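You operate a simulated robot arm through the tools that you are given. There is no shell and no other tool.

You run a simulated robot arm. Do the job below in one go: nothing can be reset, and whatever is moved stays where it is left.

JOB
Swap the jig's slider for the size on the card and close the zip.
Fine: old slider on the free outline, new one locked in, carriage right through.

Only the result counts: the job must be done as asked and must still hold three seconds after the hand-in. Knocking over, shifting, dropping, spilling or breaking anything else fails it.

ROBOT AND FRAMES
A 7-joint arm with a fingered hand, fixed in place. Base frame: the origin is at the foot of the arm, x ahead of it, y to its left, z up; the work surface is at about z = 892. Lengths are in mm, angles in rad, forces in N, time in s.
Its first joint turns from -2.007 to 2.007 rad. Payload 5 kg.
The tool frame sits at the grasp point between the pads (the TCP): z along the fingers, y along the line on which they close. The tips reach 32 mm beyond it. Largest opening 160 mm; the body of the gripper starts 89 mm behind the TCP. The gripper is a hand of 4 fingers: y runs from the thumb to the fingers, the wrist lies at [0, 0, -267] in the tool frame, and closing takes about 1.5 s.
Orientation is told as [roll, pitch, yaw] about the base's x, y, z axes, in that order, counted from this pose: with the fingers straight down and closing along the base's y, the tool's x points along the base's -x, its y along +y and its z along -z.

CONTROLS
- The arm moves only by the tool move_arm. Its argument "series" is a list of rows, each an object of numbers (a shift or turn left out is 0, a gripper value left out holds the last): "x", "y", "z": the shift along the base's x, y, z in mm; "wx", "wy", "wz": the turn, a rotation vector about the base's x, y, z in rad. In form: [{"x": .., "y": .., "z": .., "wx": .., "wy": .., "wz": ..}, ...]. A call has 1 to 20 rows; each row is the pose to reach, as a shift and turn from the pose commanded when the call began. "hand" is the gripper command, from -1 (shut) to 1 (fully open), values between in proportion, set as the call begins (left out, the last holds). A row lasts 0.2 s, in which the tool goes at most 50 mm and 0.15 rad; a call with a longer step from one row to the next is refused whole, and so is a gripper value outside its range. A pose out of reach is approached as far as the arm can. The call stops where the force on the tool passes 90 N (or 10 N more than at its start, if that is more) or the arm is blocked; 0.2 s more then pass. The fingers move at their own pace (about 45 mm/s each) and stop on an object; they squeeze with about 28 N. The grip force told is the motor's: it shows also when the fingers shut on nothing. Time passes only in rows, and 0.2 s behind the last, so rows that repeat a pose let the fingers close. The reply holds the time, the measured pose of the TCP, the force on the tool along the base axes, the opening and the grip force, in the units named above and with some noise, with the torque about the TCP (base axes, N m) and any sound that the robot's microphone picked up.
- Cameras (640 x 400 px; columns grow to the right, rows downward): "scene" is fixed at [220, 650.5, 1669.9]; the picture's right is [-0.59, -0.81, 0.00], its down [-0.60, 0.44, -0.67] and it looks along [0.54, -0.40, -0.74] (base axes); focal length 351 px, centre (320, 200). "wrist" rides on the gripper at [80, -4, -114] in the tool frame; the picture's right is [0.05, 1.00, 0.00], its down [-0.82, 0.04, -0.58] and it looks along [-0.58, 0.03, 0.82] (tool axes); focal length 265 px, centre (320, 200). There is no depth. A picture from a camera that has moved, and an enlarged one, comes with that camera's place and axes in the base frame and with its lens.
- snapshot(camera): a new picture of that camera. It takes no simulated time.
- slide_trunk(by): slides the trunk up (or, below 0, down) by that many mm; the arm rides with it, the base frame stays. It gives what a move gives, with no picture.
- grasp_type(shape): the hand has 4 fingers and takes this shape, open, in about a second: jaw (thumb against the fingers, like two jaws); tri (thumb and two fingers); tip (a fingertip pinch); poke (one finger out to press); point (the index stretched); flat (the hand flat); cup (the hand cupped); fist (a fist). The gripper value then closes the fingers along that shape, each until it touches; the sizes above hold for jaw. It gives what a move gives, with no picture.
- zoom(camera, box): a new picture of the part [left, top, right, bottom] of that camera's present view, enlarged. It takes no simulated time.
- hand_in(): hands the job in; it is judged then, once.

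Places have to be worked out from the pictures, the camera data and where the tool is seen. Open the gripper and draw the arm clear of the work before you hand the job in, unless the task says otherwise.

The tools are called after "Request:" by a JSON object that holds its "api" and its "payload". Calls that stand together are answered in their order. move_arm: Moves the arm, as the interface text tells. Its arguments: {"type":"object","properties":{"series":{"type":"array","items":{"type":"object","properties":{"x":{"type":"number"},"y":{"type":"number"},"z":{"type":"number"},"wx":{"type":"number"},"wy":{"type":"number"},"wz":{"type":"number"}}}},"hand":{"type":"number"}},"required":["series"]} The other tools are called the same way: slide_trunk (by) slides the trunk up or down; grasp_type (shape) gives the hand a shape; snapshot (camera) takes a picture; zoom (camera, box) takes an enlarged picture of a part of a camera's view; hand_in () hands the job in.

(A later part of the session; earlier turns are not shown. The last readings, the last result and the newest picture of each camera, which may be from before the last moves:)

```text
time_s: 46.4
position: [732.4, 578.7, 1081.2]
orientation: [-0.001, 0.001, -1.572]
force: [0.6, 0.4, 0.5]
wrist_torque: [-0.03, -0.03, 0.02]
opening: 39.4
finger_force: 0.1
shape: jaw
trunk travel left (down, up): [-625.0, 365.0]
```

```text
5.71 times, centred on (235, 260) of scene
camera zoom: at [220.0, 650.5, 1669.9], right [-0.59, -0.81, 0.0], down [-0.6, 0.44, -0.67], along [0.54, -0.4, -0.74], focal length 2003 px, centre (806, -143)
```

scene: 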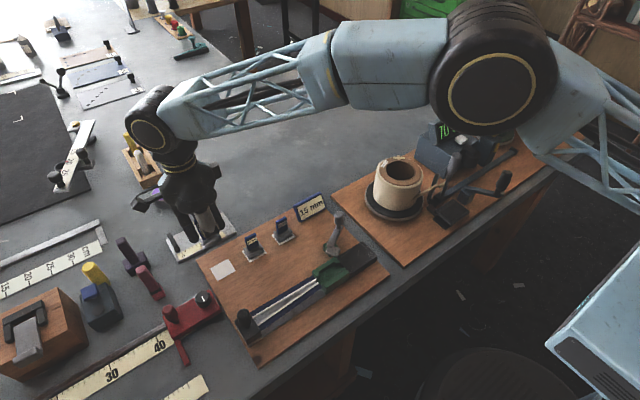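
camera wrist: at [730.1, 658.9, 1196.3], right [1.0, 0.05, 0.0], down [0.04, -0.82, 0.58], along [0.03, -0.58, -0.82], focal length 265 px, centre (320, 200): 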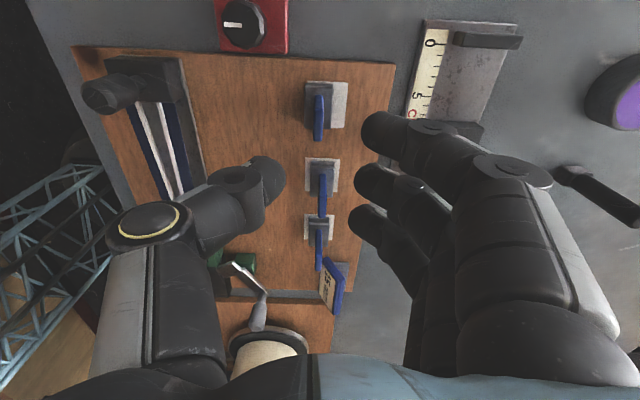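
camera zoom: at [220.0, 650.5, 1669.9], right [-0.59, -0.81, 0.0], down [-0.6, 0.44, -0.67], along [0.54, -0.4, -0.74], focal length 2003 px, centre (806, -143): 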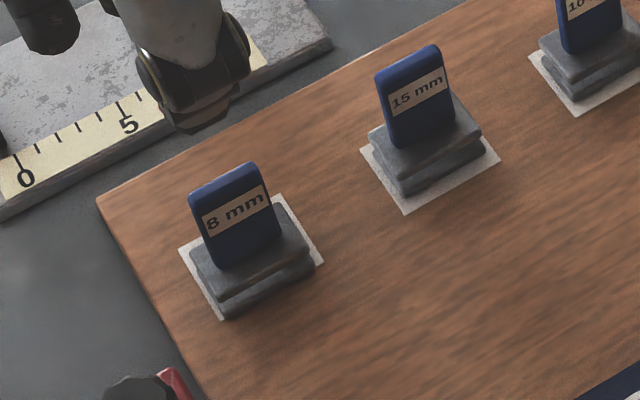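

The 8 mm slider stands safely on the outline, just off-centre. I'll now switch to the "tip" shape here in free space and look at how the fingers meet.

Request:
{"api": "grasp_type", "payload": {"shape": "tip"}}

Request:
{"api": "snapshot", "payload": {"camera": "wrist"}}

Request:
{"api": "zoom", "payload": {"camera": "scene", "box": [130, 130, 260, 260]}}

```text
time_s: 47.3
position: [732.6, 579.3, 1082.1]
orientation: [0.001, 0.002, -1.574]
force: [0.6, -0.3, 0.2]
wrist_torque: [-0.05, 0.02, 0.03]
opening: 159.9
finger_force: 0.1
shape: tip
trunk travel left (down, up): [-625.0, 365.0]
```

```text
taken
camera wrist: at [730.1, 658.7, 1196.3], right [1.0, 0.05, 0.0], down [0.04, -0.82, 0.58], along [0.03, -0.58, -0.82], focal length 265 px, centre (320, 200)
```

wrist: 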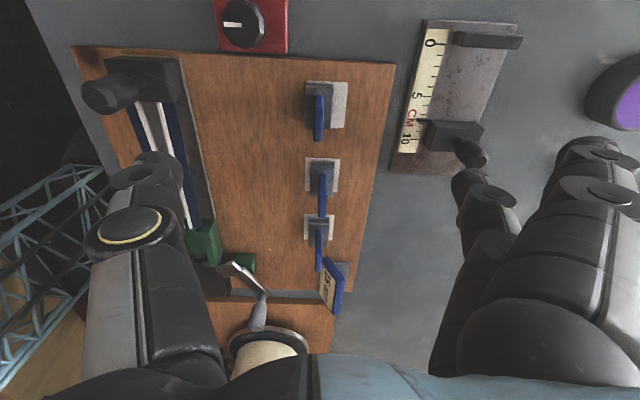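

```text
3.08 times, centred on (195, 195) of scene
camera zoom: at [220.0, 650.5, 1669.9], right [-0.59, -0.81, 0.0], down [-0.6, 0.44, -0.67], along [0.54, -0.4, -0.74], focal length 1079 px, centre (705, 215)
```

zoom: 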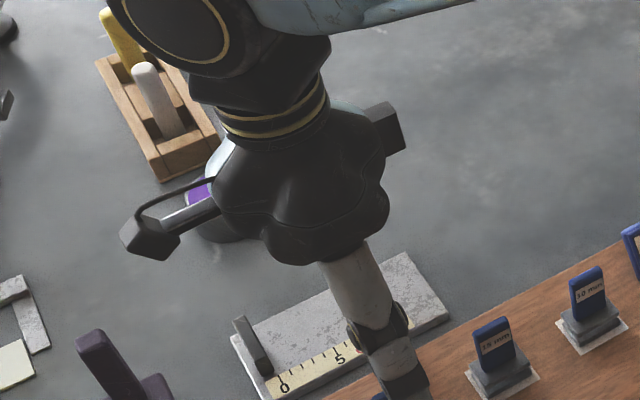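

Request:
{"api": "move_arm", "payload": {"series": [{"z": 0}, {"z": 0}, {"z": 0}, {"z": 0}, {"z": 0}, {"z": 0}, {"z": 0}, {"z": 0}], "hand": -0.85}}

Request:
{"api": "snapshot", "payload": {"camera": "wrist"}}

Request:
{"api": "snapshot", "payload": {"camera": "scene"}}

```text
time_s: 49.1
position: [732.6, 578.7, 1083.2]
orientation: [0.0, 0.002, -1.573]
force: [-0.2, 0.1, -0.2]
wrist_torque: [0.0, 0.01, 0.0]
opening: 12.6
finger_force: 0.0
shape: tip
trunk travel left (down, up): [-625.0, 365.0]
```

```text
taken
camera wrist: at [730.1, 658.7, 1196.3], right [1.0, 0.05, 0.0], down [0.04, -0.82, 0.58], along [0.03, -0.58, -0.82], focal length 265 px, centre (320, 200)
```

wrist: 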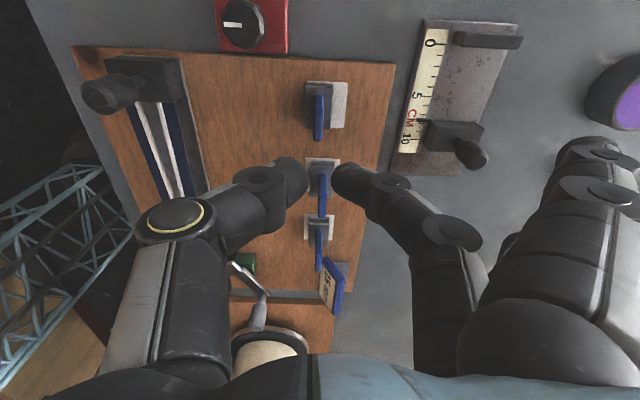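

```text
taken
```

scene: 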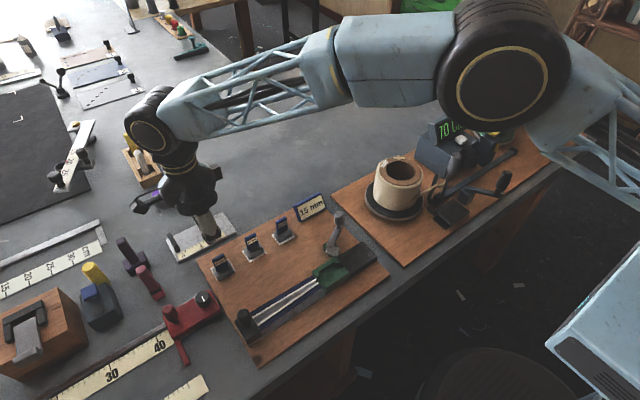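

In "tip" shape thumb and one finger meet symmetrically at the same height, which is just what I need. I'll open to ~32 mm and go down over the 8 mm grip to re-seat it centrally.

Request:
{"api": "move_arm", "payload": {"series": [{"z": 0}, {"z": 0}, {"z": -30}, {"z": -60}, {"z": -90}, {"z": -90}], "hand": -0.55}}

Request:
{"api": "snapshot", "payload": {"camera": "wrist"}}

Request:
{"api": "zoom", "payload": {"camera": "wrist", "box": [240, 80, 400, 260]}}

```text
time_s: 50.5
position: [735.8, 577.9, 994.7]
orientation: [0.0, 0.001, -1.572]
force: [0.4, 1.2, 0.1]
wrist_torque: [0.02, -0.05, -0.03]
opening: 35.6
finger_force: 0.0
shape: tip
trunk travel left (down, up): [-625.0, 365.0]
```

```text
taken
camera wrist: at [733.7, 658.4, 1110.1], right [1.0, 0.05, 0.0], down [0.04, -0.82, 0.58], along [0.03, -0.57, -0.82], focal length 265 px, centre (320, 200)
```

wrist: 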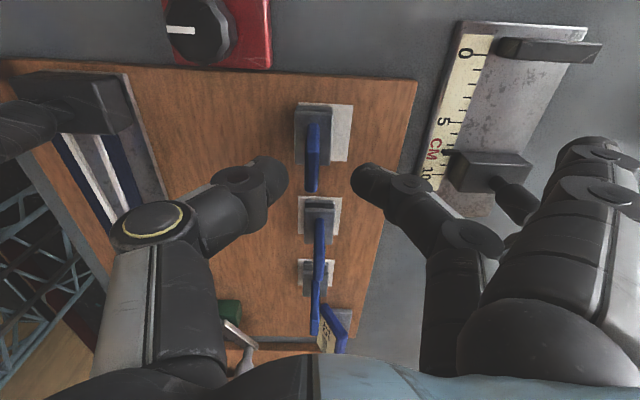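

```text
2.22 times, centred on (320, 170) of wrist
camera zoom: at [733.7, 658.4, 1110.1], right [1.0, 0.05, 0.0], down [0.04, -0.82, 0.58], along [0.03, -0.57, -0.82], focal length 590 px, centre (320, 267)
```

zoom: 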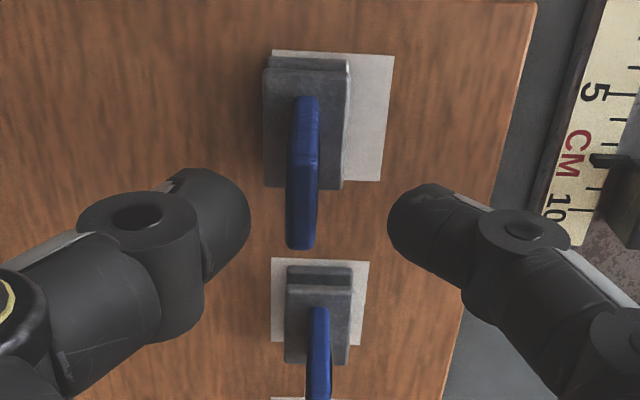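

The grip is about 4.6 mm to −x of the finger midpoint, and the outline centre is about 8 mm to +x of the slider. I'll align, lower to z≈968 and close the pinch.

Request:
{"api": "move_arm", "payload": {"series": [{"x": -4.6, "z": 0}, {"x": -4.6, "z": -13}, {"x": -4.6, "z": -25.5}, {"x": -4.6, "z": -25.5}]}}

Request:
{"api": "zoom", "payload": {"camera": "wrist", "box": [240, 80, 400, 260]}}

Request:
{"api": "move_arm", "payload": {"series": [{"z": 0}, {"z": 0}, {"z": 0}, {"z": 0}, {"z": 0}], "hand": -1}}

Request:
{"api": "zoom", "payload": {"camera": "wrist", "box": [240, 80, 400, 260]}}

Request:
{"api": "zoom", "payload": {"camera": "scene", "box": [195, 225, 275, 295]}}

```text
time_s: 51.5
position: [729.5, 576.9, 968.8]
orientation: [0.001, 0.001, -1.572]
force: [0.3, -0.7, -0.1]
wrist_torque: [0.0, -0.02, 0.03]
opening: 35.6
finger_force: 0.0
shape: tip
trunk travel left (down, up): [-625.0, 365.0]
```

```text
2.22 times, centred on (320, 170) of wrist
camera zoom: at [726.3, 656.7, 1083.1], right [1.0, 0.05, 0.0], down [0.04, -0.82, 0.58], along [0.03, -0.58, -0.82], focal length 590 px, centre (320, 267)
```

zoom: 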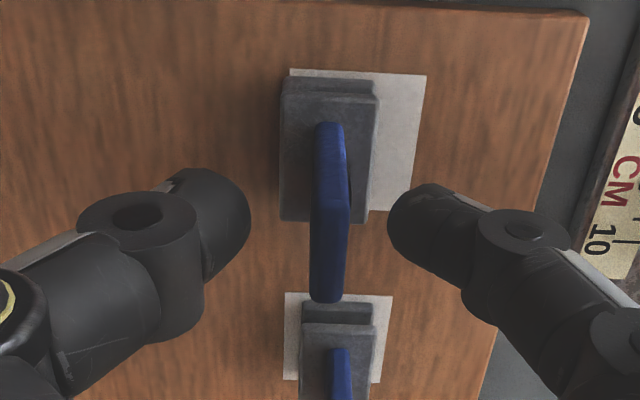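

```text
time_s: 52.7
position: [729.5, 576.2, 968.2]
orientation: [0.0, 0.001, -1.572]
force: [0.5, 0.4, 0.2]
wrist_torque: [0.0, -0.02, -0.01]
opening: 3.7
finger_force: 27.8
shape: tip
trunk travel left (down, up): [-625.0, 365.0]
```

```text
2.22 times, centred on (320, 170) of wrist
camera zoom: at [726.3, 656.9, 1083.0], right [1.0, 0.05, 0.0], down [0.04, -0.82, 0.58], along [0.03, -0.58, -0.82], focal length 590 px, centre (320, 267)
```

zoom: 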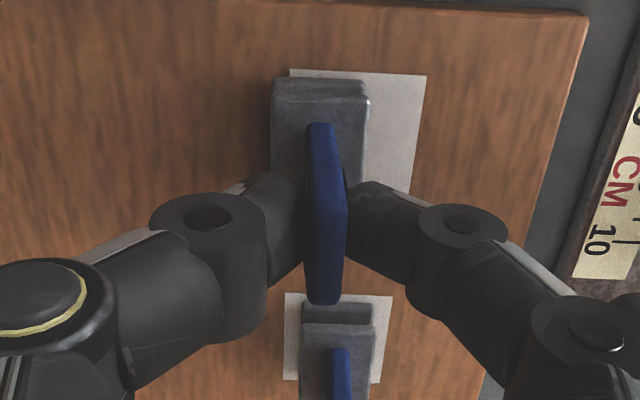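

```text
5.71 times, centred on (235, 260) of scene
camera zoom: at [220.0, 650.5, 1669.9], right [-0.59, -0.81, 0.0], down [-0.6, 0.44, -0.67], along [0.54, -0.4, -0.74], focal length 2003 px, centre (806, -143)
```

zoom: 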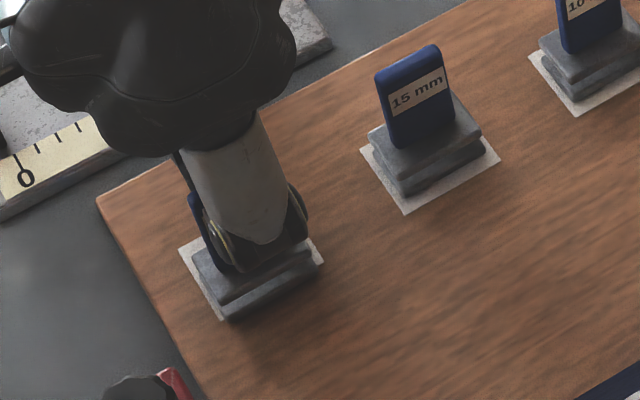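

The pinch holds the slider straight; it slid ~3 mm on closing, so its base is now about 12 mm to −x of the outline centre. I'll lift 4 mm, shift +12 mm in x and look.

Request:
{"api": "move_arm", "payload": {"series": [{"z": 2}, {"z": 4}, {"x": 4, "z": 5}, {"x": 8, "z": 5}, {"x": 12, "z": 5}, {"x": 12, "z": 5}]}}

Request:
{"api": "zoom", "payload": {"camera": "wrist", "box": [240, 80, 400, 260]}}

Request:
{"api": "zoom", "payload": {"camera": "scene", "box": [195, 225, 275, 295]}}

```text
time_s: 54.1
position: [741.6, 577.4, 974.8]
orientation: [0.0, 0.002, -1.571]
force: [-0.1, -0.9, -0.3]
wrist_torque: [-0.02, 0.0, -0.02]
opening: 3.7
finger_force: 27.6
shape: tip
trunk travel left (down, up): [-625.0, 365.0]
```

```text
2.22 times, centred on (320, 170) of wrist
camera zoom: at [739.5, 656.0, 1088.6], right [1.0, 0.05, 0.0], down [0.04, -0.82, 0.58], along [0.03, -0.58, -0.82], focal length 590 px, centre (320, 267)
```

zoom: 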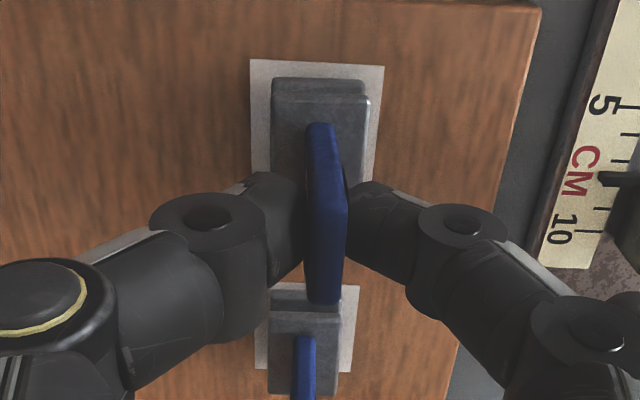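

```text
5.71 times, centred on (235, 260) of scene
camera zoom: at [220.0, 650.5, 1669.9], right [-0.59, -0.81, 0.0], down [-0.6, 0.44, -0.67], along [0.54, -0.4, -0.74], focal length 2003 px, centre (806, -143)
```

zoom: 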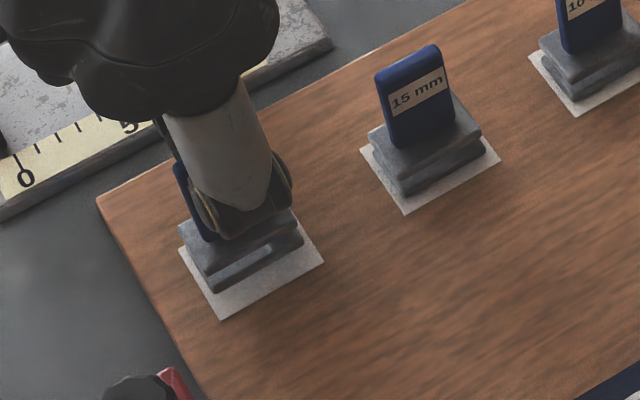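

The slider is now centred over the outline. Lowering it the 5 mm back to the board, then releasing.

Request:
{"api": "move_arm", "payload": {"series": [{"z": -2}, {"z": -4}, {"z": -5}, {"z": -5.5}, {"z": -5.5}]}}

Request:
{"api": "zoom", "payload": {"camera": "scene", "box": [195, 225, 275, 295]}}

```text
time_s: 55.3
position: [741.6, 576.1, 967.5]
orientation: [-0.001, 0.0, -1.573]
force: [0.0, -0.5, 0.3]
wrist_torque: [0.02, 0.0, 0.01]
opening: 3.5
finger_force: 28.0
shape: tip
trunk travel left (down, up): [-625.0, 365.0]
```

```text
5.71 times, centred on (235, 260) of scene
camera zoom: at [220.0, 650.5, 1669.9], right [-0.59, -0.81, 0.0], down [-0.6, 0.44, -0.67], along [0.54, -0.4, -0.74], focal length 2003 px, centre (806, -143)
```

zoom: 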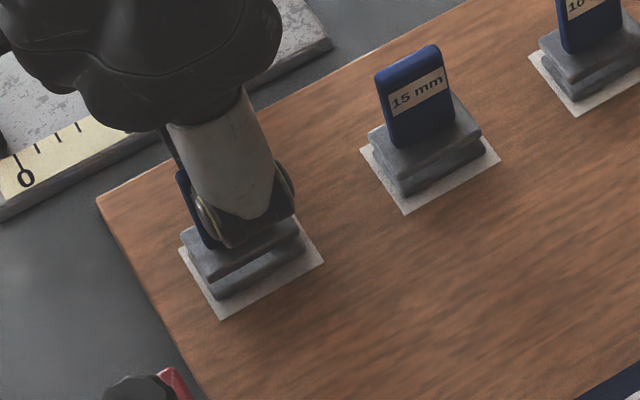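

Request:
{"api": "move_arm", "payload": {"series": [{"z": -0.7}, {"z": -1.4}, {"z": -1.4}]}}

```text
time_s: 56.1
position: [741.1, 576.9, 967.2]
orientation: [0.002, 0.003, -1.574]
force: [-1.8, -2.3, 9.4]
wrist_torque: [-0.05, -0.03, -0.01]
opening: 4.1
finger_force: 28.1
shape: tip
trunk travel left (down, up): [-625.0, 365.0]
```

Contact is firm (9 N). I'll open the pinch slightly and check that the slider stands on its outline.

Request:
{"api": "move_arm", "payload": {"series": [{"z": 0.5}, {"z": 0.5}, {"z": 0.5}, {"z": 0.5}], "hand": -0.6}}

Request:
{"api": "zoom", "payload": {"camera": "wrist", "box": [240, 80, 400, 260]}}

Request:
{"api": "zoom", "payload": {"camera": "scene", "box": [195, 225, 275, 295]}}

```text
time_s: 57.1
position: [741.1, 577.1, 966.4]
orientation: [0.0, 0.001, -1.571]
force: [0.4, 0.5, -0.5]
wrist_torque: [-0.01, 0.0, 0.03]
opening: 31.9
finger_force: 0.0
shape: tip
trunk travel left (down, up): [-625.0, 365.0]
```

```text
2.22 times, centred on (320, 170) of wrist
camera zoom: at [738.8, 656.4, 1081.1], right [1.0, 0.05, 0.0], down [0.04, -0.82, 0.58], along [0.03, -0.58, -0.82], focal length 590 px, centre (320, 267)
```

zoom: 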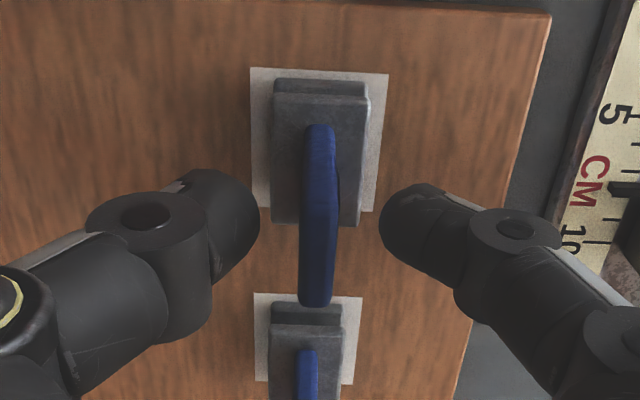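

```text
5.71 times, centred on (235, 260) of scene
camera zoom: at [220.0, 650.5, 1669.9], right [-0.59, -0.81, 0.0], down [-0.6, 0.44, -0.67], along [0.54, -0.4, -0.74], focal length 2003 px, centre (806, -143)
```

zoom: 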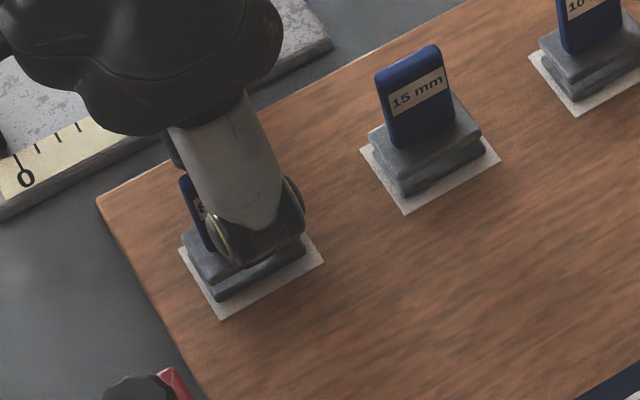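

The 8 mm slider is now centred on the formerly free outline. I'll rise and move over the 15 mm slider at about (742, 485).

Request:
{"api": "move_arm", "payload": {"series": [{"z": 25}, {"z": 60}, {"z": 95}, {"z": 105, "y": -30}, {"z": 105, "y": -60}, {"z": 105, "y": -90}, {"z": 105, "y": -90}, {"z": 105, "y": -90}]}}

Request:
{"api": "snapshot", "payload": {"camera": "wrist"}}

Request:
{"api": "zoom", "payload": {"camera": "wrist", "box": [240, 50, 400, 210]}}

Request:
{"api": "zoom", "payload": {"camera": "scene", "box": [195, 225, 275, 295]}}

```text
time_s: 58.9
position: [740.9, 488.0, 1073.2]
orientation: [0.0, 0.001, -1.573]
force: [0.1, 0.1, -0.3]
wrist_torque: [-0.03, -0.01, -0.02]
opening: 31.9
finger_force: 0.1
shape: tip
trunk travel left (down, up): [-625.0, 365.0]
```

```text
taken
camera wrist: at [737.7, 567.4, 1188.3], right [1.0, 0.05, 0.0], down [0.04, -0.82, 0.58], along [0.03, -0.58, -0.82], focal length 265 px, centre (320, 200)
```

wrist: 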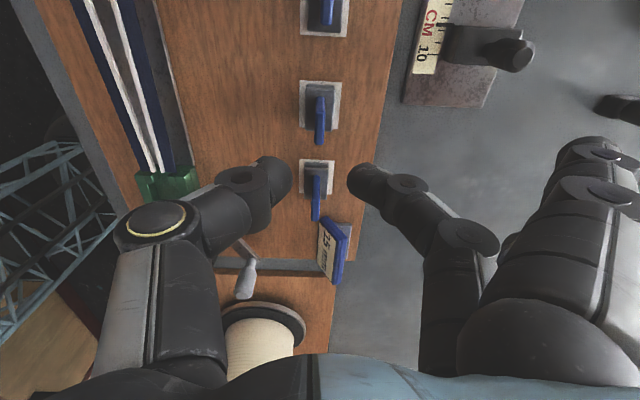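

```text
2.50 times, centred on (320, 130) of wrist
camera zoom: at [737.7, 567.4, 1188.3], right [1.0, 0.05, 0.0], down [0.04, -0.82, 0.58], along [0.03, -0.58, -0.82], focal length 664 px, centre (320, 375)
```

zoom: 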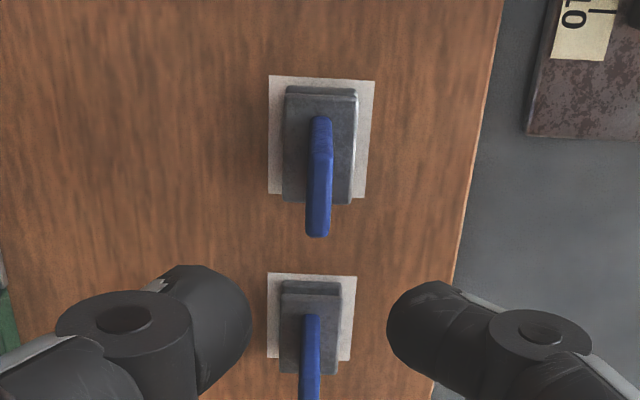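

```text
5.71 times, centred on (235, 260) of scene
camera zoom: at [220.0, 650.5, 1669.9], right [-0.59, -0.81, 0.0], down [-0.6, 0.44, -0.67], along [0.54, -0.4, -0.74], focal length 2003 px, centre (806, -143)
```

zoom: 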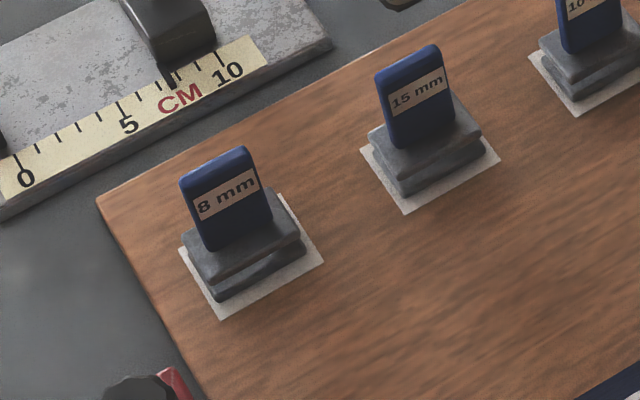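

The 8 mm slider sits neatly on its outline, and the hand is right above the 15 mm slider. I'll lower to just above its grip and check the alignment.

Request:
{"api": "move_arm", "payload": {"series": [{"z": -30}, {"z": -60}, {"z": -80}, {"z": -103.5}, {"z": -103.5}]}}

Request:
{"api": "zoom", "payload": {"camera": "wrist", "box": [240, 80, 400, 260]}}

```text
time_s: 60.1
position: [741.6, 485.1, 966.4]
orientation: [0.0, 0.003, -1.573]
force: [0.0, 0.8, 0.2]
wrist_torque: [0.01, 0.01, -0.05]
opening: 31.7
finger_force: 0.0
shape: tip
trunk travel left (down, up): [-625.0, 365.0]
```

```text
2.22 times, centred on (320, 170) of wrist
camera zoom: at [738.6, 565.9, 1080.9], right [1.0, 0.05, 0.0], down [0.04, -0.82, 0.58], along [0.03, -0.58, -0.82], focal length 590 px, centre (320, 267)
```

zoom: 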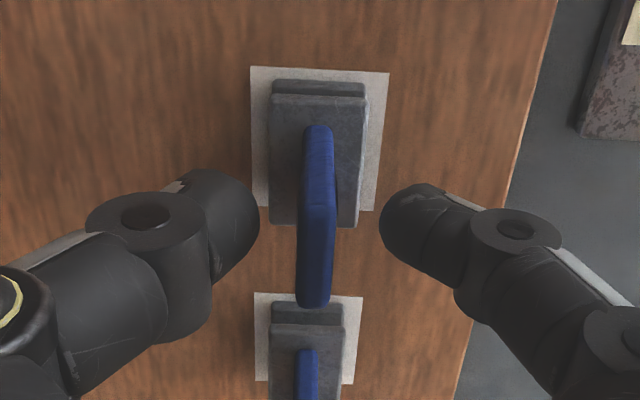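

Alignment is good. Closing the pinch on the 15 mm grip.

Request:
{"api": "move_arm", "payload": {"series": [{"z": 0}, {"z": 0}, {"z": 0}, {"z": 0}, {"z": 0}], "hand": -1}}

Request:
{"api": "zoom", "payload": {"camera": "wrist", "box": [240, 80, 400, 260]}}

Request:
{"api": "move_arm", "payload": {"series": [{"z": 3}, {"z": 6}, {"z": 10}, {"z": 10}]}}

Request:
{"api": "zoom", "payload": {"camera": "wrist", "box": [240, 80, 400, 260]}}

Request:
{"api": "zoom", "payload": {"camera": "scene", "box": [210, 205, 310, 290]}}

```text
time_s: 61.3
position: [742.0, 485.8, 966.8]
orientation: [0.0, 0.001, -1.574]
force: [0.7, -1.2, -0.1]
wrist_torque: [-0.01, 0.0, 0.02]
opening: 3.4
finger_force: 28.5
shape: tip
trunk travel left (down, up): [-625.0, 365.0]
```

```text
2.22 times, centred on (320, 170) of wrist
camera zoom: at [738.7, 566.0, 1080.9], right [1.0, 0.05, 0.0], down [0.04, -0.82, 0.58], along [0.03, -0.58, -0.82], focal length 590 px, centre (320, 267)
```

zoom: 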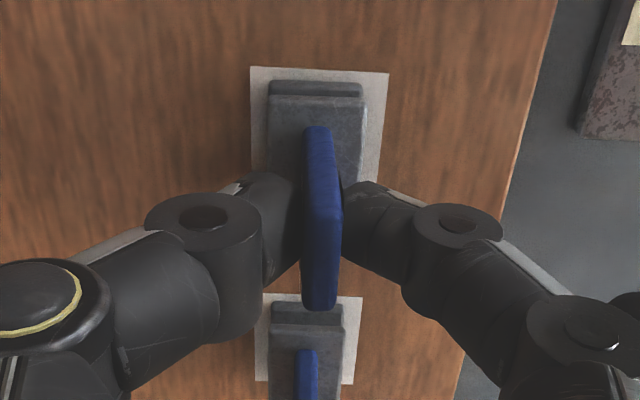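

```text
time_s: 62.3
position: [742.5, 487.4, 978.1]
orientation: [-0.001, 0.001, -1.573]
force: [0.4, -0.6, -1.1]
wrist_torque: [0.0, 0.01, 0.02]
opening: 3.5
finger_force: 27.8
shape: tip
trunk travel left (down, up): [-625.0, 365.0]
```

```text
2.22 times, centred on (320, 170) of wrist
camera zoom: at [739.3, 566.6, 1092.9], right [1.0, 0.05, 0.0], down [0.04, -0.82, 0.58], along [0.03, -0.58, -0.82], focal length 590 px, centre (320, 267)
```

zoom: 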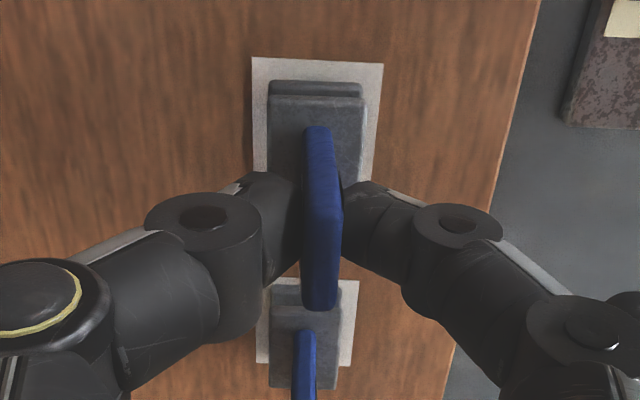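

```text
4.71 times, centred on (260, 248) of scene
camera zoom: at [220.0, 650.5, 1669.9], right [-0.59, -0.81, 0.0], down [-0.6, 0.44, -0.67], along [0.54, -0.4, -0.74], focal length 1650 px, centre (602, -24)
```

zoom: 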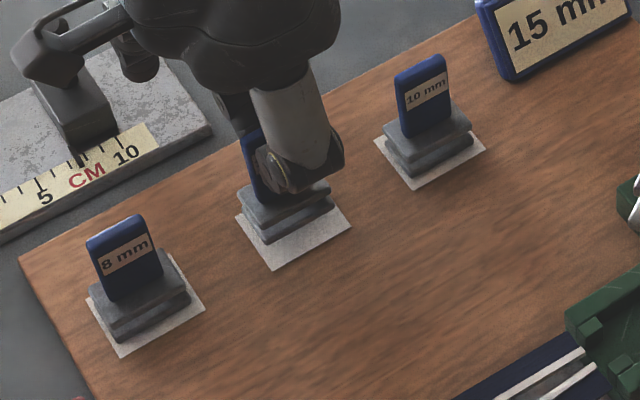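

The 15 mm slider is held straight. I'll raise it and carry it over to the carriage, stopping high above the pocket.

Request:
{"api": "move_arm", "payload": {"series": [{"z": 35}, {"z": 70}, {"z": 95}, {"x": -30, "y": -19, "z": 95}, {"x": -62, "y": -40, "z": 95}, {"x": -94, "y": -61, "z": 95}, {"x": -126, "y": -82, "z": 95}, {"x": -155, "y": -100, "z": 95}, {"x": -180, "y": -116, "z": 95}, {"x": -180, "y": -116, "z": 95}, {"x": -180, "y": -116, "z": 95}]}}

Request:
{"api": "snapshot", "payload": {"camera": "wrist"}}

Request:
{"api": "zoom", "payload": {"camera": "scene", "box": [290, 190, 390, 300]}}

```text
time_s: 64.7
position: [560.6, 367.0, 1076.6]
orientation: [-0.001, 0.001, -1.573]
force: [-0.1, 0.0, -1.6]
wrist_torque: [0.01, -0.02, -0.02]
opening: 3.6
finger_force: 27.5
shape: tip
trunk travel left (down, up): [-625.0, 365.0]
```

```text
taken
camera wrist: at [558.5, 446.8, 1191.1], right [1.0, 0.05, 0.0], down [0.04, -0.82, 0.58], along [0.03, -0.58, -0.82], focal length 265 px, centre (320, 200)
```

wrist: 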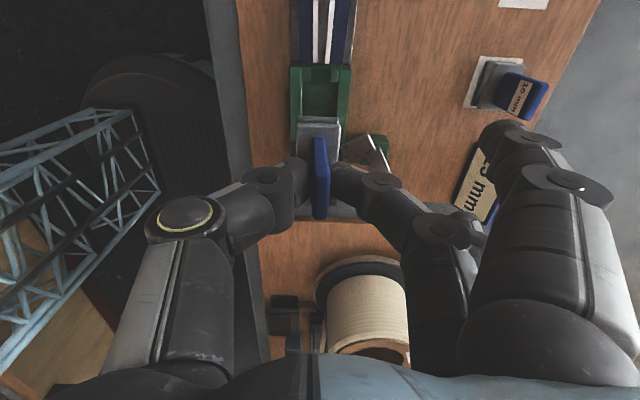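

```text
3.64 times, centred on (340, 245) of scene
camera zoom: at [220.0, 650.5, 1669.9], right [-0.59, -0.81, 0.0], down [-0.6, 0.44, -0.67], along [0.54, -0.4, -0.74], focal length 1275 px, centre (247, 36)
```

zoom: 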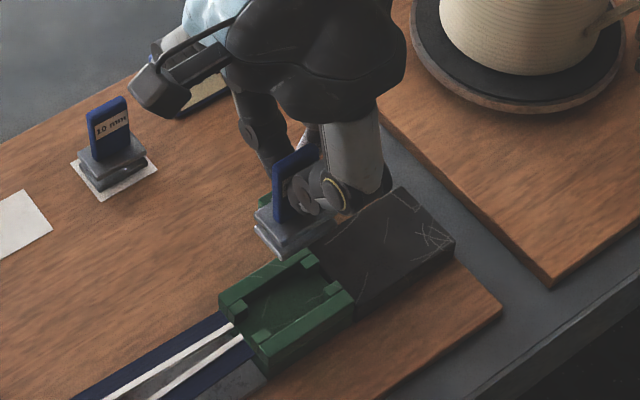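

The empty pocket is now visible. I'll enlarge it to see its shape and compare it with the slider.

Request:
{"api": "zoom", "payload": {"camera": "wrist", "box": [250, 50, 390, 220]}}

Request:
{"api": "zoom", "payload": {"camera": "scene", "box": [318, 245, 368, 295]}}

```text
2.35 times, centred on (320, 135) of wrist
camera zoom: at [558.5, 446.8, 1191.1], right [1.0, 0.05, 0.0], down [0.04, -0.82, 0.58], along [0.03, -0.58, -0.82], focal length 624 px, centre (320, 353)
```

zoom: 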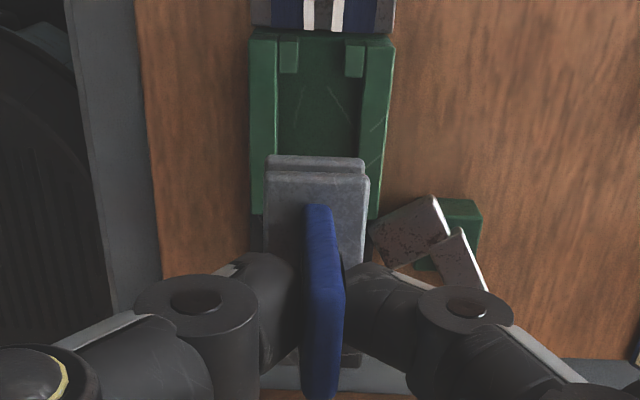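

```text
8.00 times, centred on (343, 270) of scene
camera zoom: at [220.0, 650.5, 1669.9], right [-0.59, -0.81, 0.0], down [-0.6, 0.44, -0.67], along [0.54, -0.4, -0.74], focal length 2805 px, centre (136, -360)
```

zoom: 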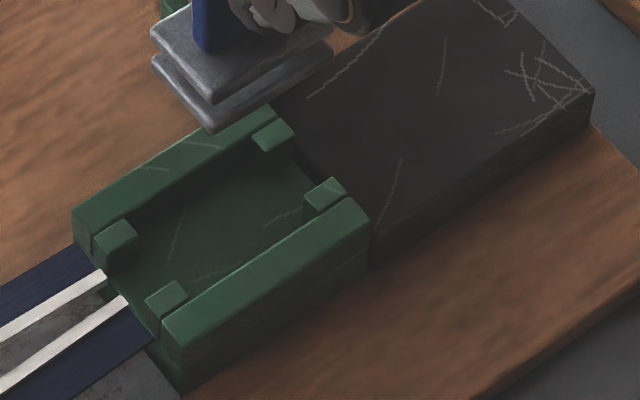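

The pocket is a tray between two walls and four corner lugs. I'll lower the slider to about 8 mm above the walls and then compare the edges directly.

Request:
{"api": "move_arm", "payload": {"series": [{"z": -25}, {"z": -50}, {"z": -62}, {"z": -62}, {"z": -62}]}}

Request:
{"api": "zoom", "payload": {"camera": "wrist", "box": [250, 60, 390, 230]}}

Request:
{"api": "zoom", "payload": {"camera": "scene", "box": [318, 240, 368, 290]}}

```text
time_s: 65.9
position: [562.0, 367.8, 1012.8]
orientation: [0.0, 0.002, -1.572]
force: [-0.2, 0.7, -0.2]
wrist_torque: [-0.01, 0.02, 0.0]
opening: 3.4
finger_force: 28.1
shape: tip
trunk travel left (down, up): [-625.0, 365.0]
```

```text
2.35 times, centred on (320, 145) of wrist
camera zoom: at [558.0, 447.7, 1127.7], right [1.0, 0.05, 0.0], down [0.04, -0.82, 0.58], along [0.03, -0.58, -0.82], focal length 624 px, centre (320, 329)
```

zoom: 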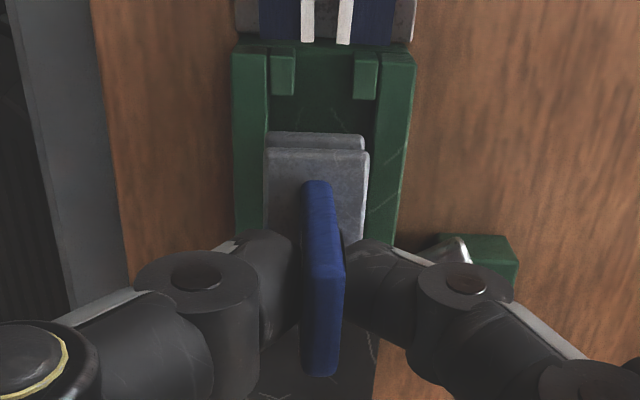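

```text
8.00 times, centred on (343, 265) of scene
camera zoom: at [220.0, 650.5, 1669.9], right [-0.59, -0.81, 0.0], down [-0.6, 0.44, -0.67], along [0.54, -0.4, -0.74], focal length 2805 px, centre (136, -320)
```

zoom: 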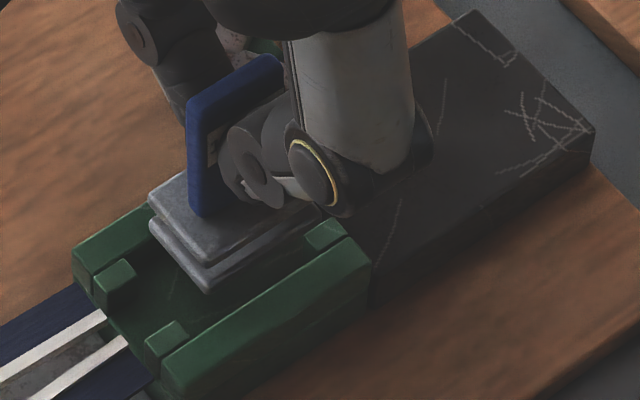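

Comparing edges, the slider needs about +1.7 mm in x and +5.5 mm in y to be centred in the pocket (clearance ~2.5 mm each side). I'll apply that, lower a little and recheck.

Request:
{"api": "move_arm", "payload": {"series": [{"x": 1, "y": 3}, {"x": 1.7, "y": 5.5}, {"x": 1.7, "y": 5.5, "z": -4}, {"x": 1.7, "y": 5.5, "z": -6}, {"x": 1.7, "y": 5.5, "z": -6}]}}

Request:
{"api": "zoom", "payload": {"camera": "wrist", "box": [260, 70, 380, 190]}}

Request:
{"api": "zoom", "payload": {"camera": "scene", "box": [318, 240, 368, 290]}}

```text
time_s: 67.1
position: [560.9, 374.2, 1004.2]
orientation: [0.0, 0.003, -1.573]
force: [-0.3, 0.0, -0.6]
wrist_torque: [0.03, -0.02, -0.02]
opening: 3.5
finger_force: 28.2
shape: tip
trunk travel left (down, up): [-625.0, 365.0]
```

```text
3.33 times, centred on (320, 130) of wrist
camera zoom: at [559.6, 454.3, 1119.6], right [1.0, 0.05, 0.0], down [0.04, -0.82, 0.58], along [0.03, -0.58, -0.82], focal length 885 px, centre (320, 433)
```

zoom: 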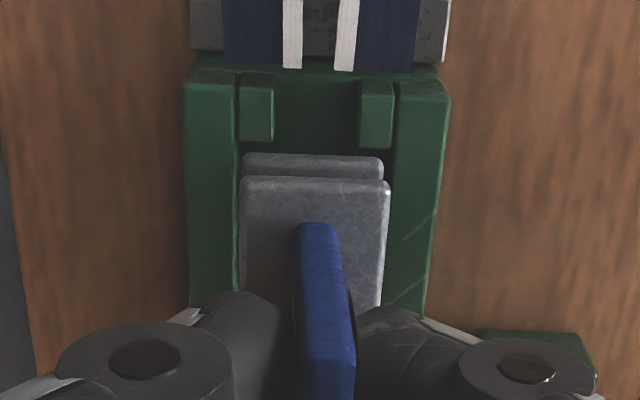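

```text
8.00 times, centred on (343, 265) of scene
camera zoom: at [220.0, 650.5, 1669.9], right [-0.59, -0.81, 0.0], down [-0.6, 0.44, -0.67], along [0.54, -0.4, -0.74], focal length 2805 px, centre (136, -320)
```

zoom: 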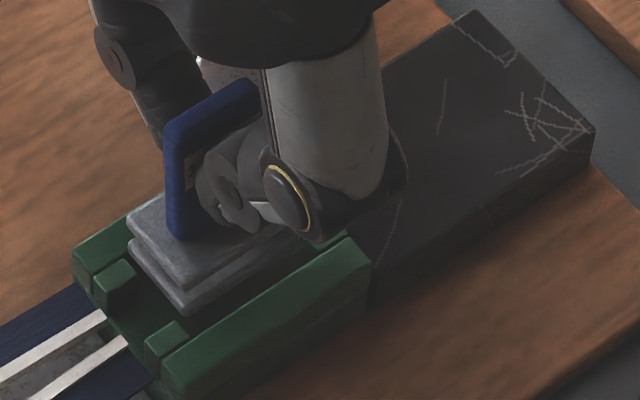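

The slider is nearly centred: about 0.8 mm to +x and 1 mm to −y would be better. I'll apply this and lower slowly into the pocket, watching the force.

Request:
{"api": "move_arm", "payload": {"series": [{"x": 0.8, "y": -1, "z": 0}, {"x": 0.8, "y": -1, "z": -2}, {"x": 0.8, "y": -1, "z": -4}, {"x": 0.8, "y": -1, "z": -6}, {"x": 0.8, "y": -1, "z": -6}]}}

Request:
{"api": "zoom", "payload": {"camera": "wrist", "box": [260, 70, 380, 190]}}

Request:
{"api": "zoom", "payload": {"camera": "scene", "box": [318, 240, 368, 290]}}

```text
time_s: 68.3
position: [563.4, 374.1, 998.1]
orientation: [0.001, 0.002, -1.573]
force: [-1.0, 0.7, -2.3]
wrist_torque: [-0.01, 0.0, -0.01]
opening: 3.5
finger_force: 28.2
shape: tip
trunk travel left (down, up): [-625.0, 365.0]
```

```text
3.33 times, centred on (320, 130) of wrist
camera zoom: at [560.5, 453.8, 1113.6], right [1.0, 0.05, 0.0], down [0.04, -0.82, 0.58], along [0.03, -0.58, -0.82], focal length 885 px, centre (320, 433)
```

zoom: 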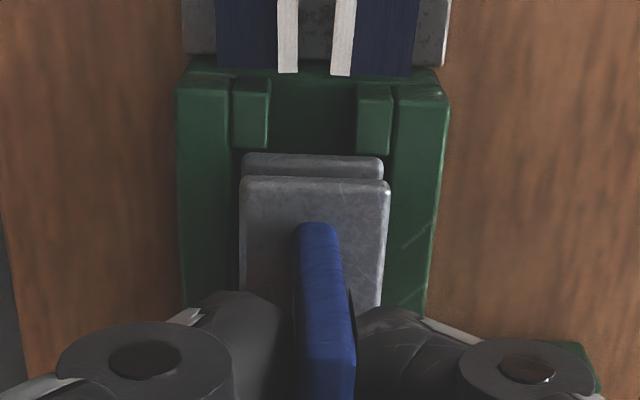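

```text
8.00 times, centred on (343, 265) of scene
camera zoom: at [220.0, 650.5, 1669.9], right [-0.59, -0.81, 0.0], down [-0.6, 0.44, -0.67], along [0.54, -0.4, -0.74], focal length 2805 px, centre (136, -320)
```

zoom: 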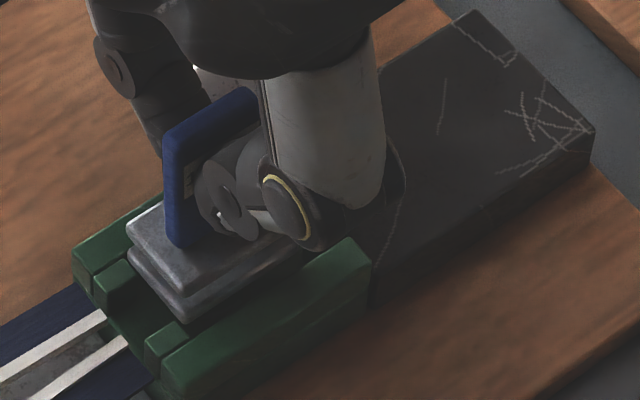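

The bottom plate is now entering between the walls with even gaps. Continuing down slowly towards the floor (expected near TCP z≈978).

Request:
{"api": "move_arm", "payload": {"series": [{"y": -0.5, "z": -2}, {"y": -0.5, "z": -4}, {"y": -0.5, "z": -6}, {"y": -0.5, "z": -8}, {"y": -0.5, "z": -8}]}}

Request:
{"api": "zoom", "payload": {"camera": "wrist", "box": [260, 70, 380, 190]}}

Request:
{"api": "zoom", "payload": {"camera": "scene", "box": [318, 240, 368, 290]}}

```text
time_s: 69.5
position: [562.6, 372.1, 994.3]
orientation: [0.003, 0.003, -1.572]
force: [-9.8, -14.0, 35.1]
wrist_torque: [-0.14, 0.23, 0.02]
opening: 7.2
finger_force: 28.2
shape: tip
trunk travel left (down, up): [-625.0, 365.0]
```

```text
3.33 times, centred on (320, 130) of wrist
camera zoom: at [560.1, 452.1, 1108.5], right [1.0, 0.05, 0.0], down [0.04, -0.82, 0.57], along [0.03, -0.57, -0.82], focal length 885 px, centre (320, 433)
```

zoom: 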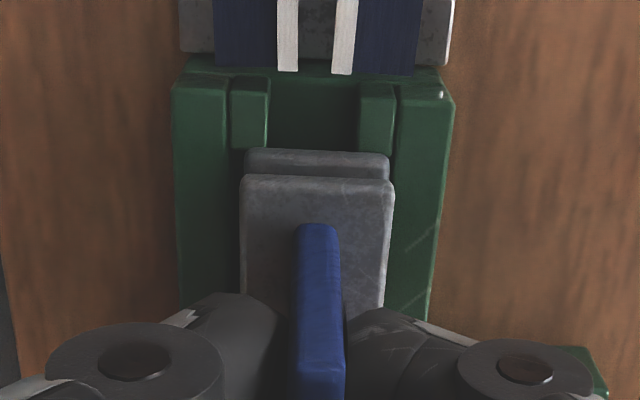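

```text
8.00 times, centred on (343, 265) of scene
camera zoom: at [220.0, 650.5, 1669.9], right [-0.59, -0.81, 0.0], down [-0.6, 0.44, -0.67], along [0.54, -0.4, -0.74], focal length 2805 px, centre (136, -320)
```

zoom: 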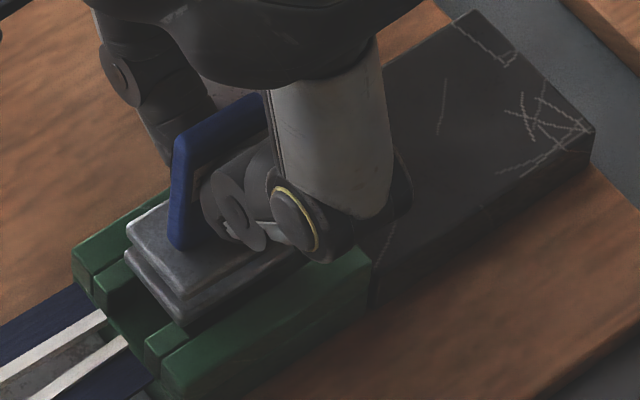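

It is blocked with 35 N up and −14 N in y: the plate is catching the +y lugs. I'll back up 4 mm and look before correcting.

Request:
{"api": "move_arm", "payload": {"series": [{"z": 3}, {"z": 6}, {"z": 9}, {"z": 9}]}}

Request:
{"api": "zoom", "payload": {"camera": "wrist", "box": [260, 70, 380, 230]}}

Request:
{"api": "zoom", "payload": {"camera": "scene", "box": [318, 240, 368, 290]}}

```text
time_s: 70.5
position: [564.4, 374.2, 1001.9]
orientation: [-0.001, 0.002, -1.57]
force: [-0.4, 0.3, -0.6]
wrist_torque: [0.0, -0.01, 0.02]
opening: 5.3
finger_force: 27.4
shape: tip
trunk travel left (down, up): [-625.0, 365.0]
```

```text
2.50 times, centred on (320, 150) of wrist
camera zoom: at [562.0, 454.5, 1115.4], right [1.0, 0.05, 0.0], down [0.04, -0.82, 0.58], along [0.03, -0.58, -0.82], focal length 664 px, centre (320, 325)
```

zoom: 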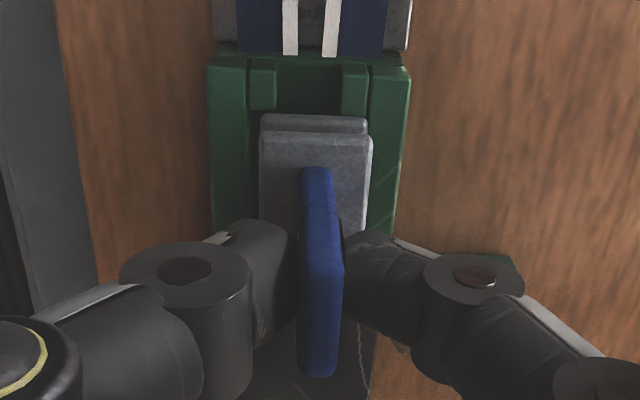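

```text
8.00 times, centred on (343, 265) of scene
camera zoom: at [220.0, 650.5, 1669.9], right [-0.59, -0.81, 0.0], down [-0.6, 0.44, -0.67], along [0.54, -0.4, -0.74], focal length 2805 px, centre (136, -320)
```

zoom: 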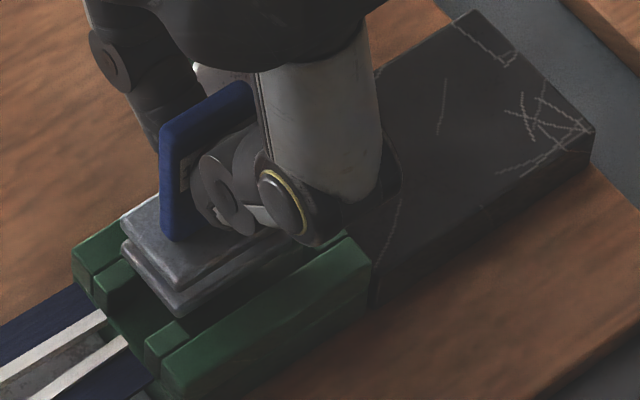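

The slider sits about 2 mm too far to +x and slightly close to the +y lugs. I'll shift (−2, −1.3) and try lowering again in small steps.

Request:
{"api": "move_arm", "payload": {"series": [{"x": -1, "y": -0.7}, {"x": -2, "y": -1.3}, {"x": -2, "y": -1.3, "z": -2}, {"x": -2, "y": -1.3, "z": -4}, {"x": -2, "y": -1.3, "z": -4}]}}

Request:
{"api": "zoom", "payload": {"camera": "wrist", "box": [270, 80, 370, 170]}}

Request:
{"api": "zoom", "payload": {"camera": "scene", "box": [318, 240, 368, 290]}}

```text
time_s: 71.7
position: [562.2, 371.7, 995.6]
orientation: [-0.001, 0.001, -1.572]
force: [0.7, -0.3, -1.0]
wrist_torque: [-0.03, -0.01, 0.03]
opening: 5.6
finger_force: 27.9
shape: tip
trunk travel left (down, up): [-625.0, 365.0]
```

```text
4.44 times, centred on (320, 125) of wrist
camera zoom: at [558.9, 452.2, 1111.3], right [1.0, 0.05, 0.0], down [0.04, -0.82, 0.58], along [0.03, -0.58, -0.82], focal length 1180 px, centre (320, 533)
```

zoom: 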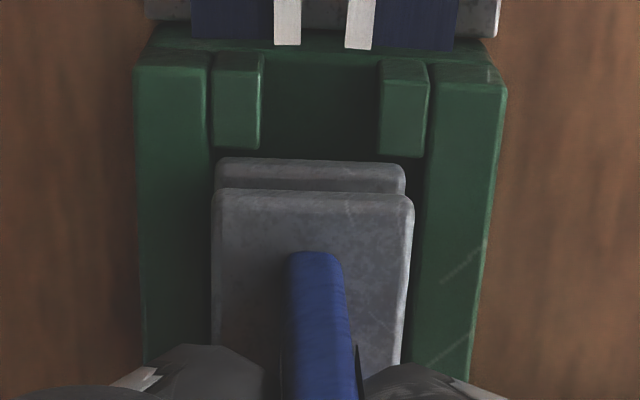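

```text
8.00 times, centred on (343, 265) of scene
camera zoom: at [220.0, 650.5, 1669.9], right [-0.59, -0.81, 0.0], down [-0.6, 0.44, -0.67], along [0.54, -0.4, -0.74], focal length 2805 px, centre (136, -320)
```

zoom: 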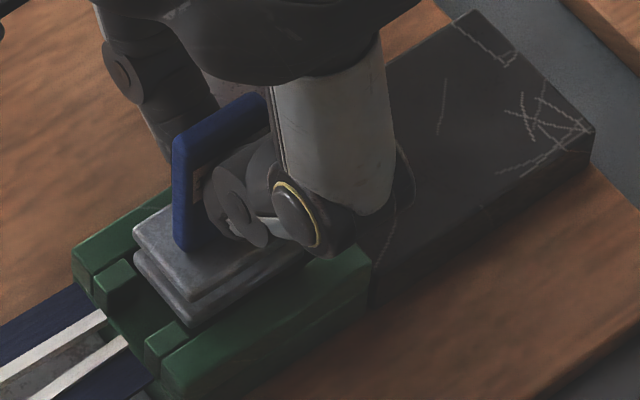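

Now the y gap looks right (~2 mm) and x is about 1.2 mm too far to −x. Correcting and continuing down gently.

Request:
{"api": "move_arm", "payload": {"series": [{"x": 1.2, "y": 0}, {"x": 1.2, "z": -2}, {"x": 1.2, "z": -4}, {"x": 1.2, "z": -4}]}}

Request:
{"api": "zoom", "payload": {"camera": "wrist", "box": [270, 80, 370, 170]}}

Request:
{"api": "zoom", "payload": {"camera": "scene", "box": [318, 240, 368, 290]}}

```text
time_s: 72.7
position: [563.5, 372.3, 992.8]
orientation: [0.0, 0.002, -1.573]
force: [0.3, 0.6, -1.5]
wrist_torque: [0.0, 0.02, 0.0]
opening: 5.4
finger_force: 27.9
shape: tip
trunk travel left (down, up): [-625.0, 365.0]
```

```text
4.44 times, centred on (320, 125) of wrist
camera zoom: at [560.4, 452.2, 1106.8], right [1.0, 0.05, 0.0], down [0.04, -0.82, 0.58], along [0.03, -0.58, -0.82], focal length 1180 px, centre (320, 533)
```

zoom: 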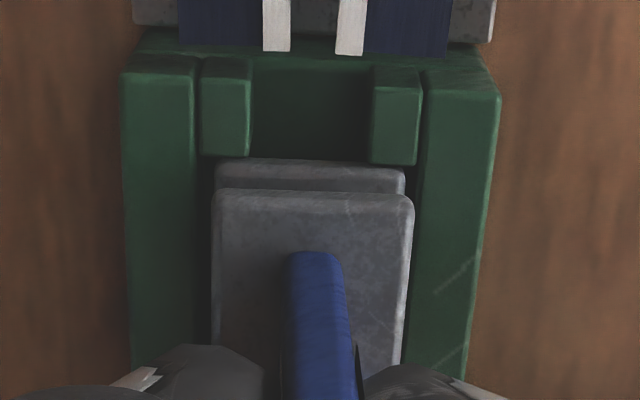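

```text
8.00 times, centred on (343, 265) of scene
camera zoom: at [220.0, 650.5, 1669.9], right [-0.59, -0.81, 0.0], down [-0.6, 0.44, -0.67], along [0.54, -0.4, -0.74], focal length 2805 px, centre (136, -320)
```

zoom: 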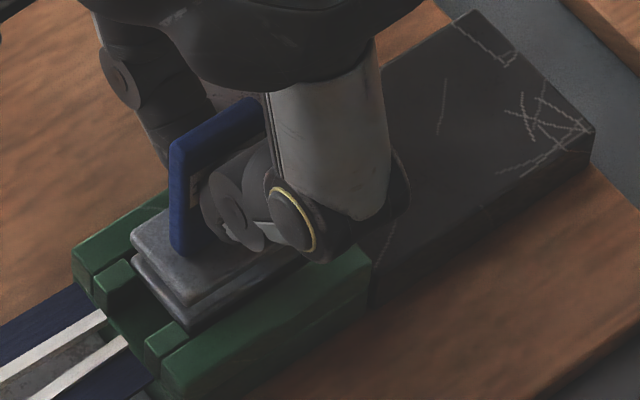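

Free so far and well centred. Continuing down.

Request:
{"api": "move_arm", "payload": {"series": [{"z": -2}, {"z": -4}, {"z": -4}]}}

Request:
{"api": "zoom", "payload": {"camera": "wrist", "box": [270, 80, 370, 170]}}

Request:
{"api": "zoom", "payload": {"camera": "scene", "box": [318, 240, 368, 290]}}

```text
time_s: 73.5
position: [563.1, 371.8, 987.2]
orientation: [-0.001, 0.001, -1.571]
force: [0.0, 0.3, -0.4]
wrist_torque: [-0.01, 0.01, 0.02]
opening: 5.2
finger_force: 27.9
shape: tip
trunk travel left (down, up): [-625.0, 365.0]
```

```text
4.44 times, centred on (320, 125) of wrist
camera zoom: at [559.8, 452.4, 1102.5], right [1.0, 0.05, 0.0], down [0.04, -0.82, 0.58], along [0.03, -0.58, -0.82], focal length 1180 px, centre (320, 533)
```

zoom: 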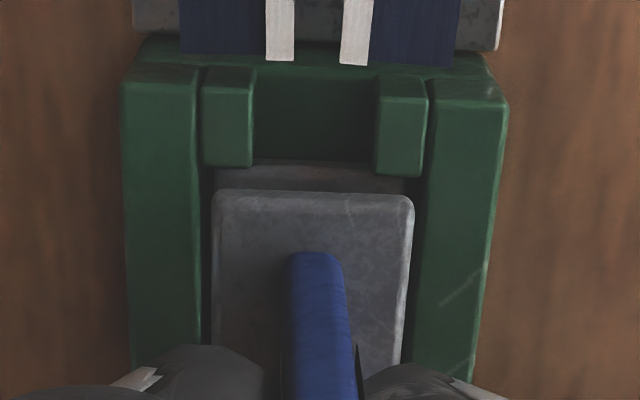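

```text
8.00 times, centred on (343, 265) of scene
camera zoom: at [220.0, 650.5, 1669.9], right [-0.59, -0.81, 0.0], down [-0.6, 0.44, -0.67], along [0.54, -0.4, -0.74], focal length 2805 px, centre (136, -320)
```

zoom: 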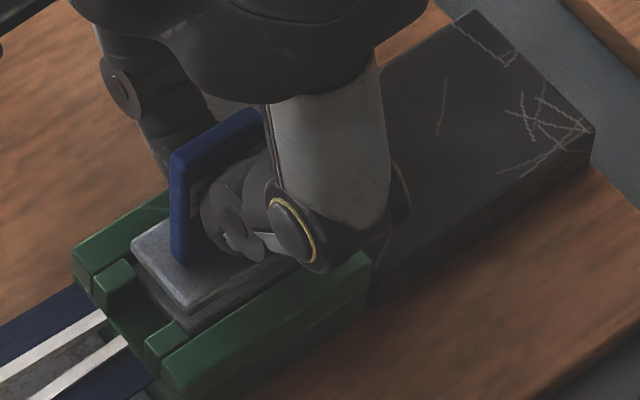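

The bottom plate is now inside the pocket with no resistance. Continuing down to the floor.

Request:
{"api": "move_arm", "payload": {"series": [{"z": -2}, {"z": -4}, {"z": -6}, {"z": -6}]}}

Request:
{"api": "zoom", "payload": {"camera": "scene", "box": [318, 240, 368, 290]}}

```text
time_s: 74.5
position: [561.0, 372.4, 981.9]
orientation: [0.001, 0.002, -1.571]
force: [-0.8, 1.0, 5.6]
wrist_torque: [-0.02, -0.04, 0.01]
opening: 5.6
finger_force: 28.1
shape: tip
trunk travel left (down, up): [-625.0, 365.0]
```

```text
8.00 times, centred on (343, 265) of scene
camera zoom: at [220.0, 650.5, 1669.9], right [-0.59, -0.81, 0.0], down [-0.6, 0.44, -0.67], along [0.54, -0.4, -0.74], focal length 2805 px, centre (136, -320)
```

zoom: 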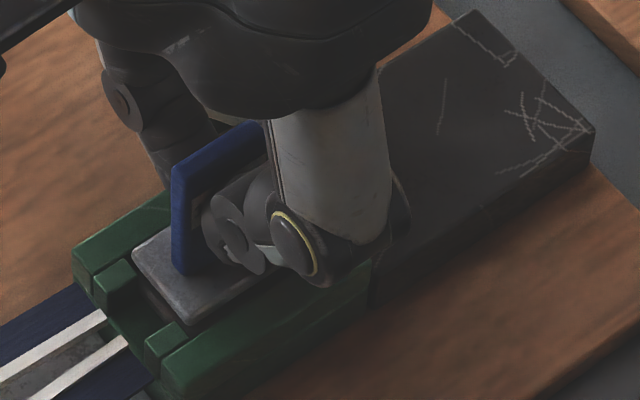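

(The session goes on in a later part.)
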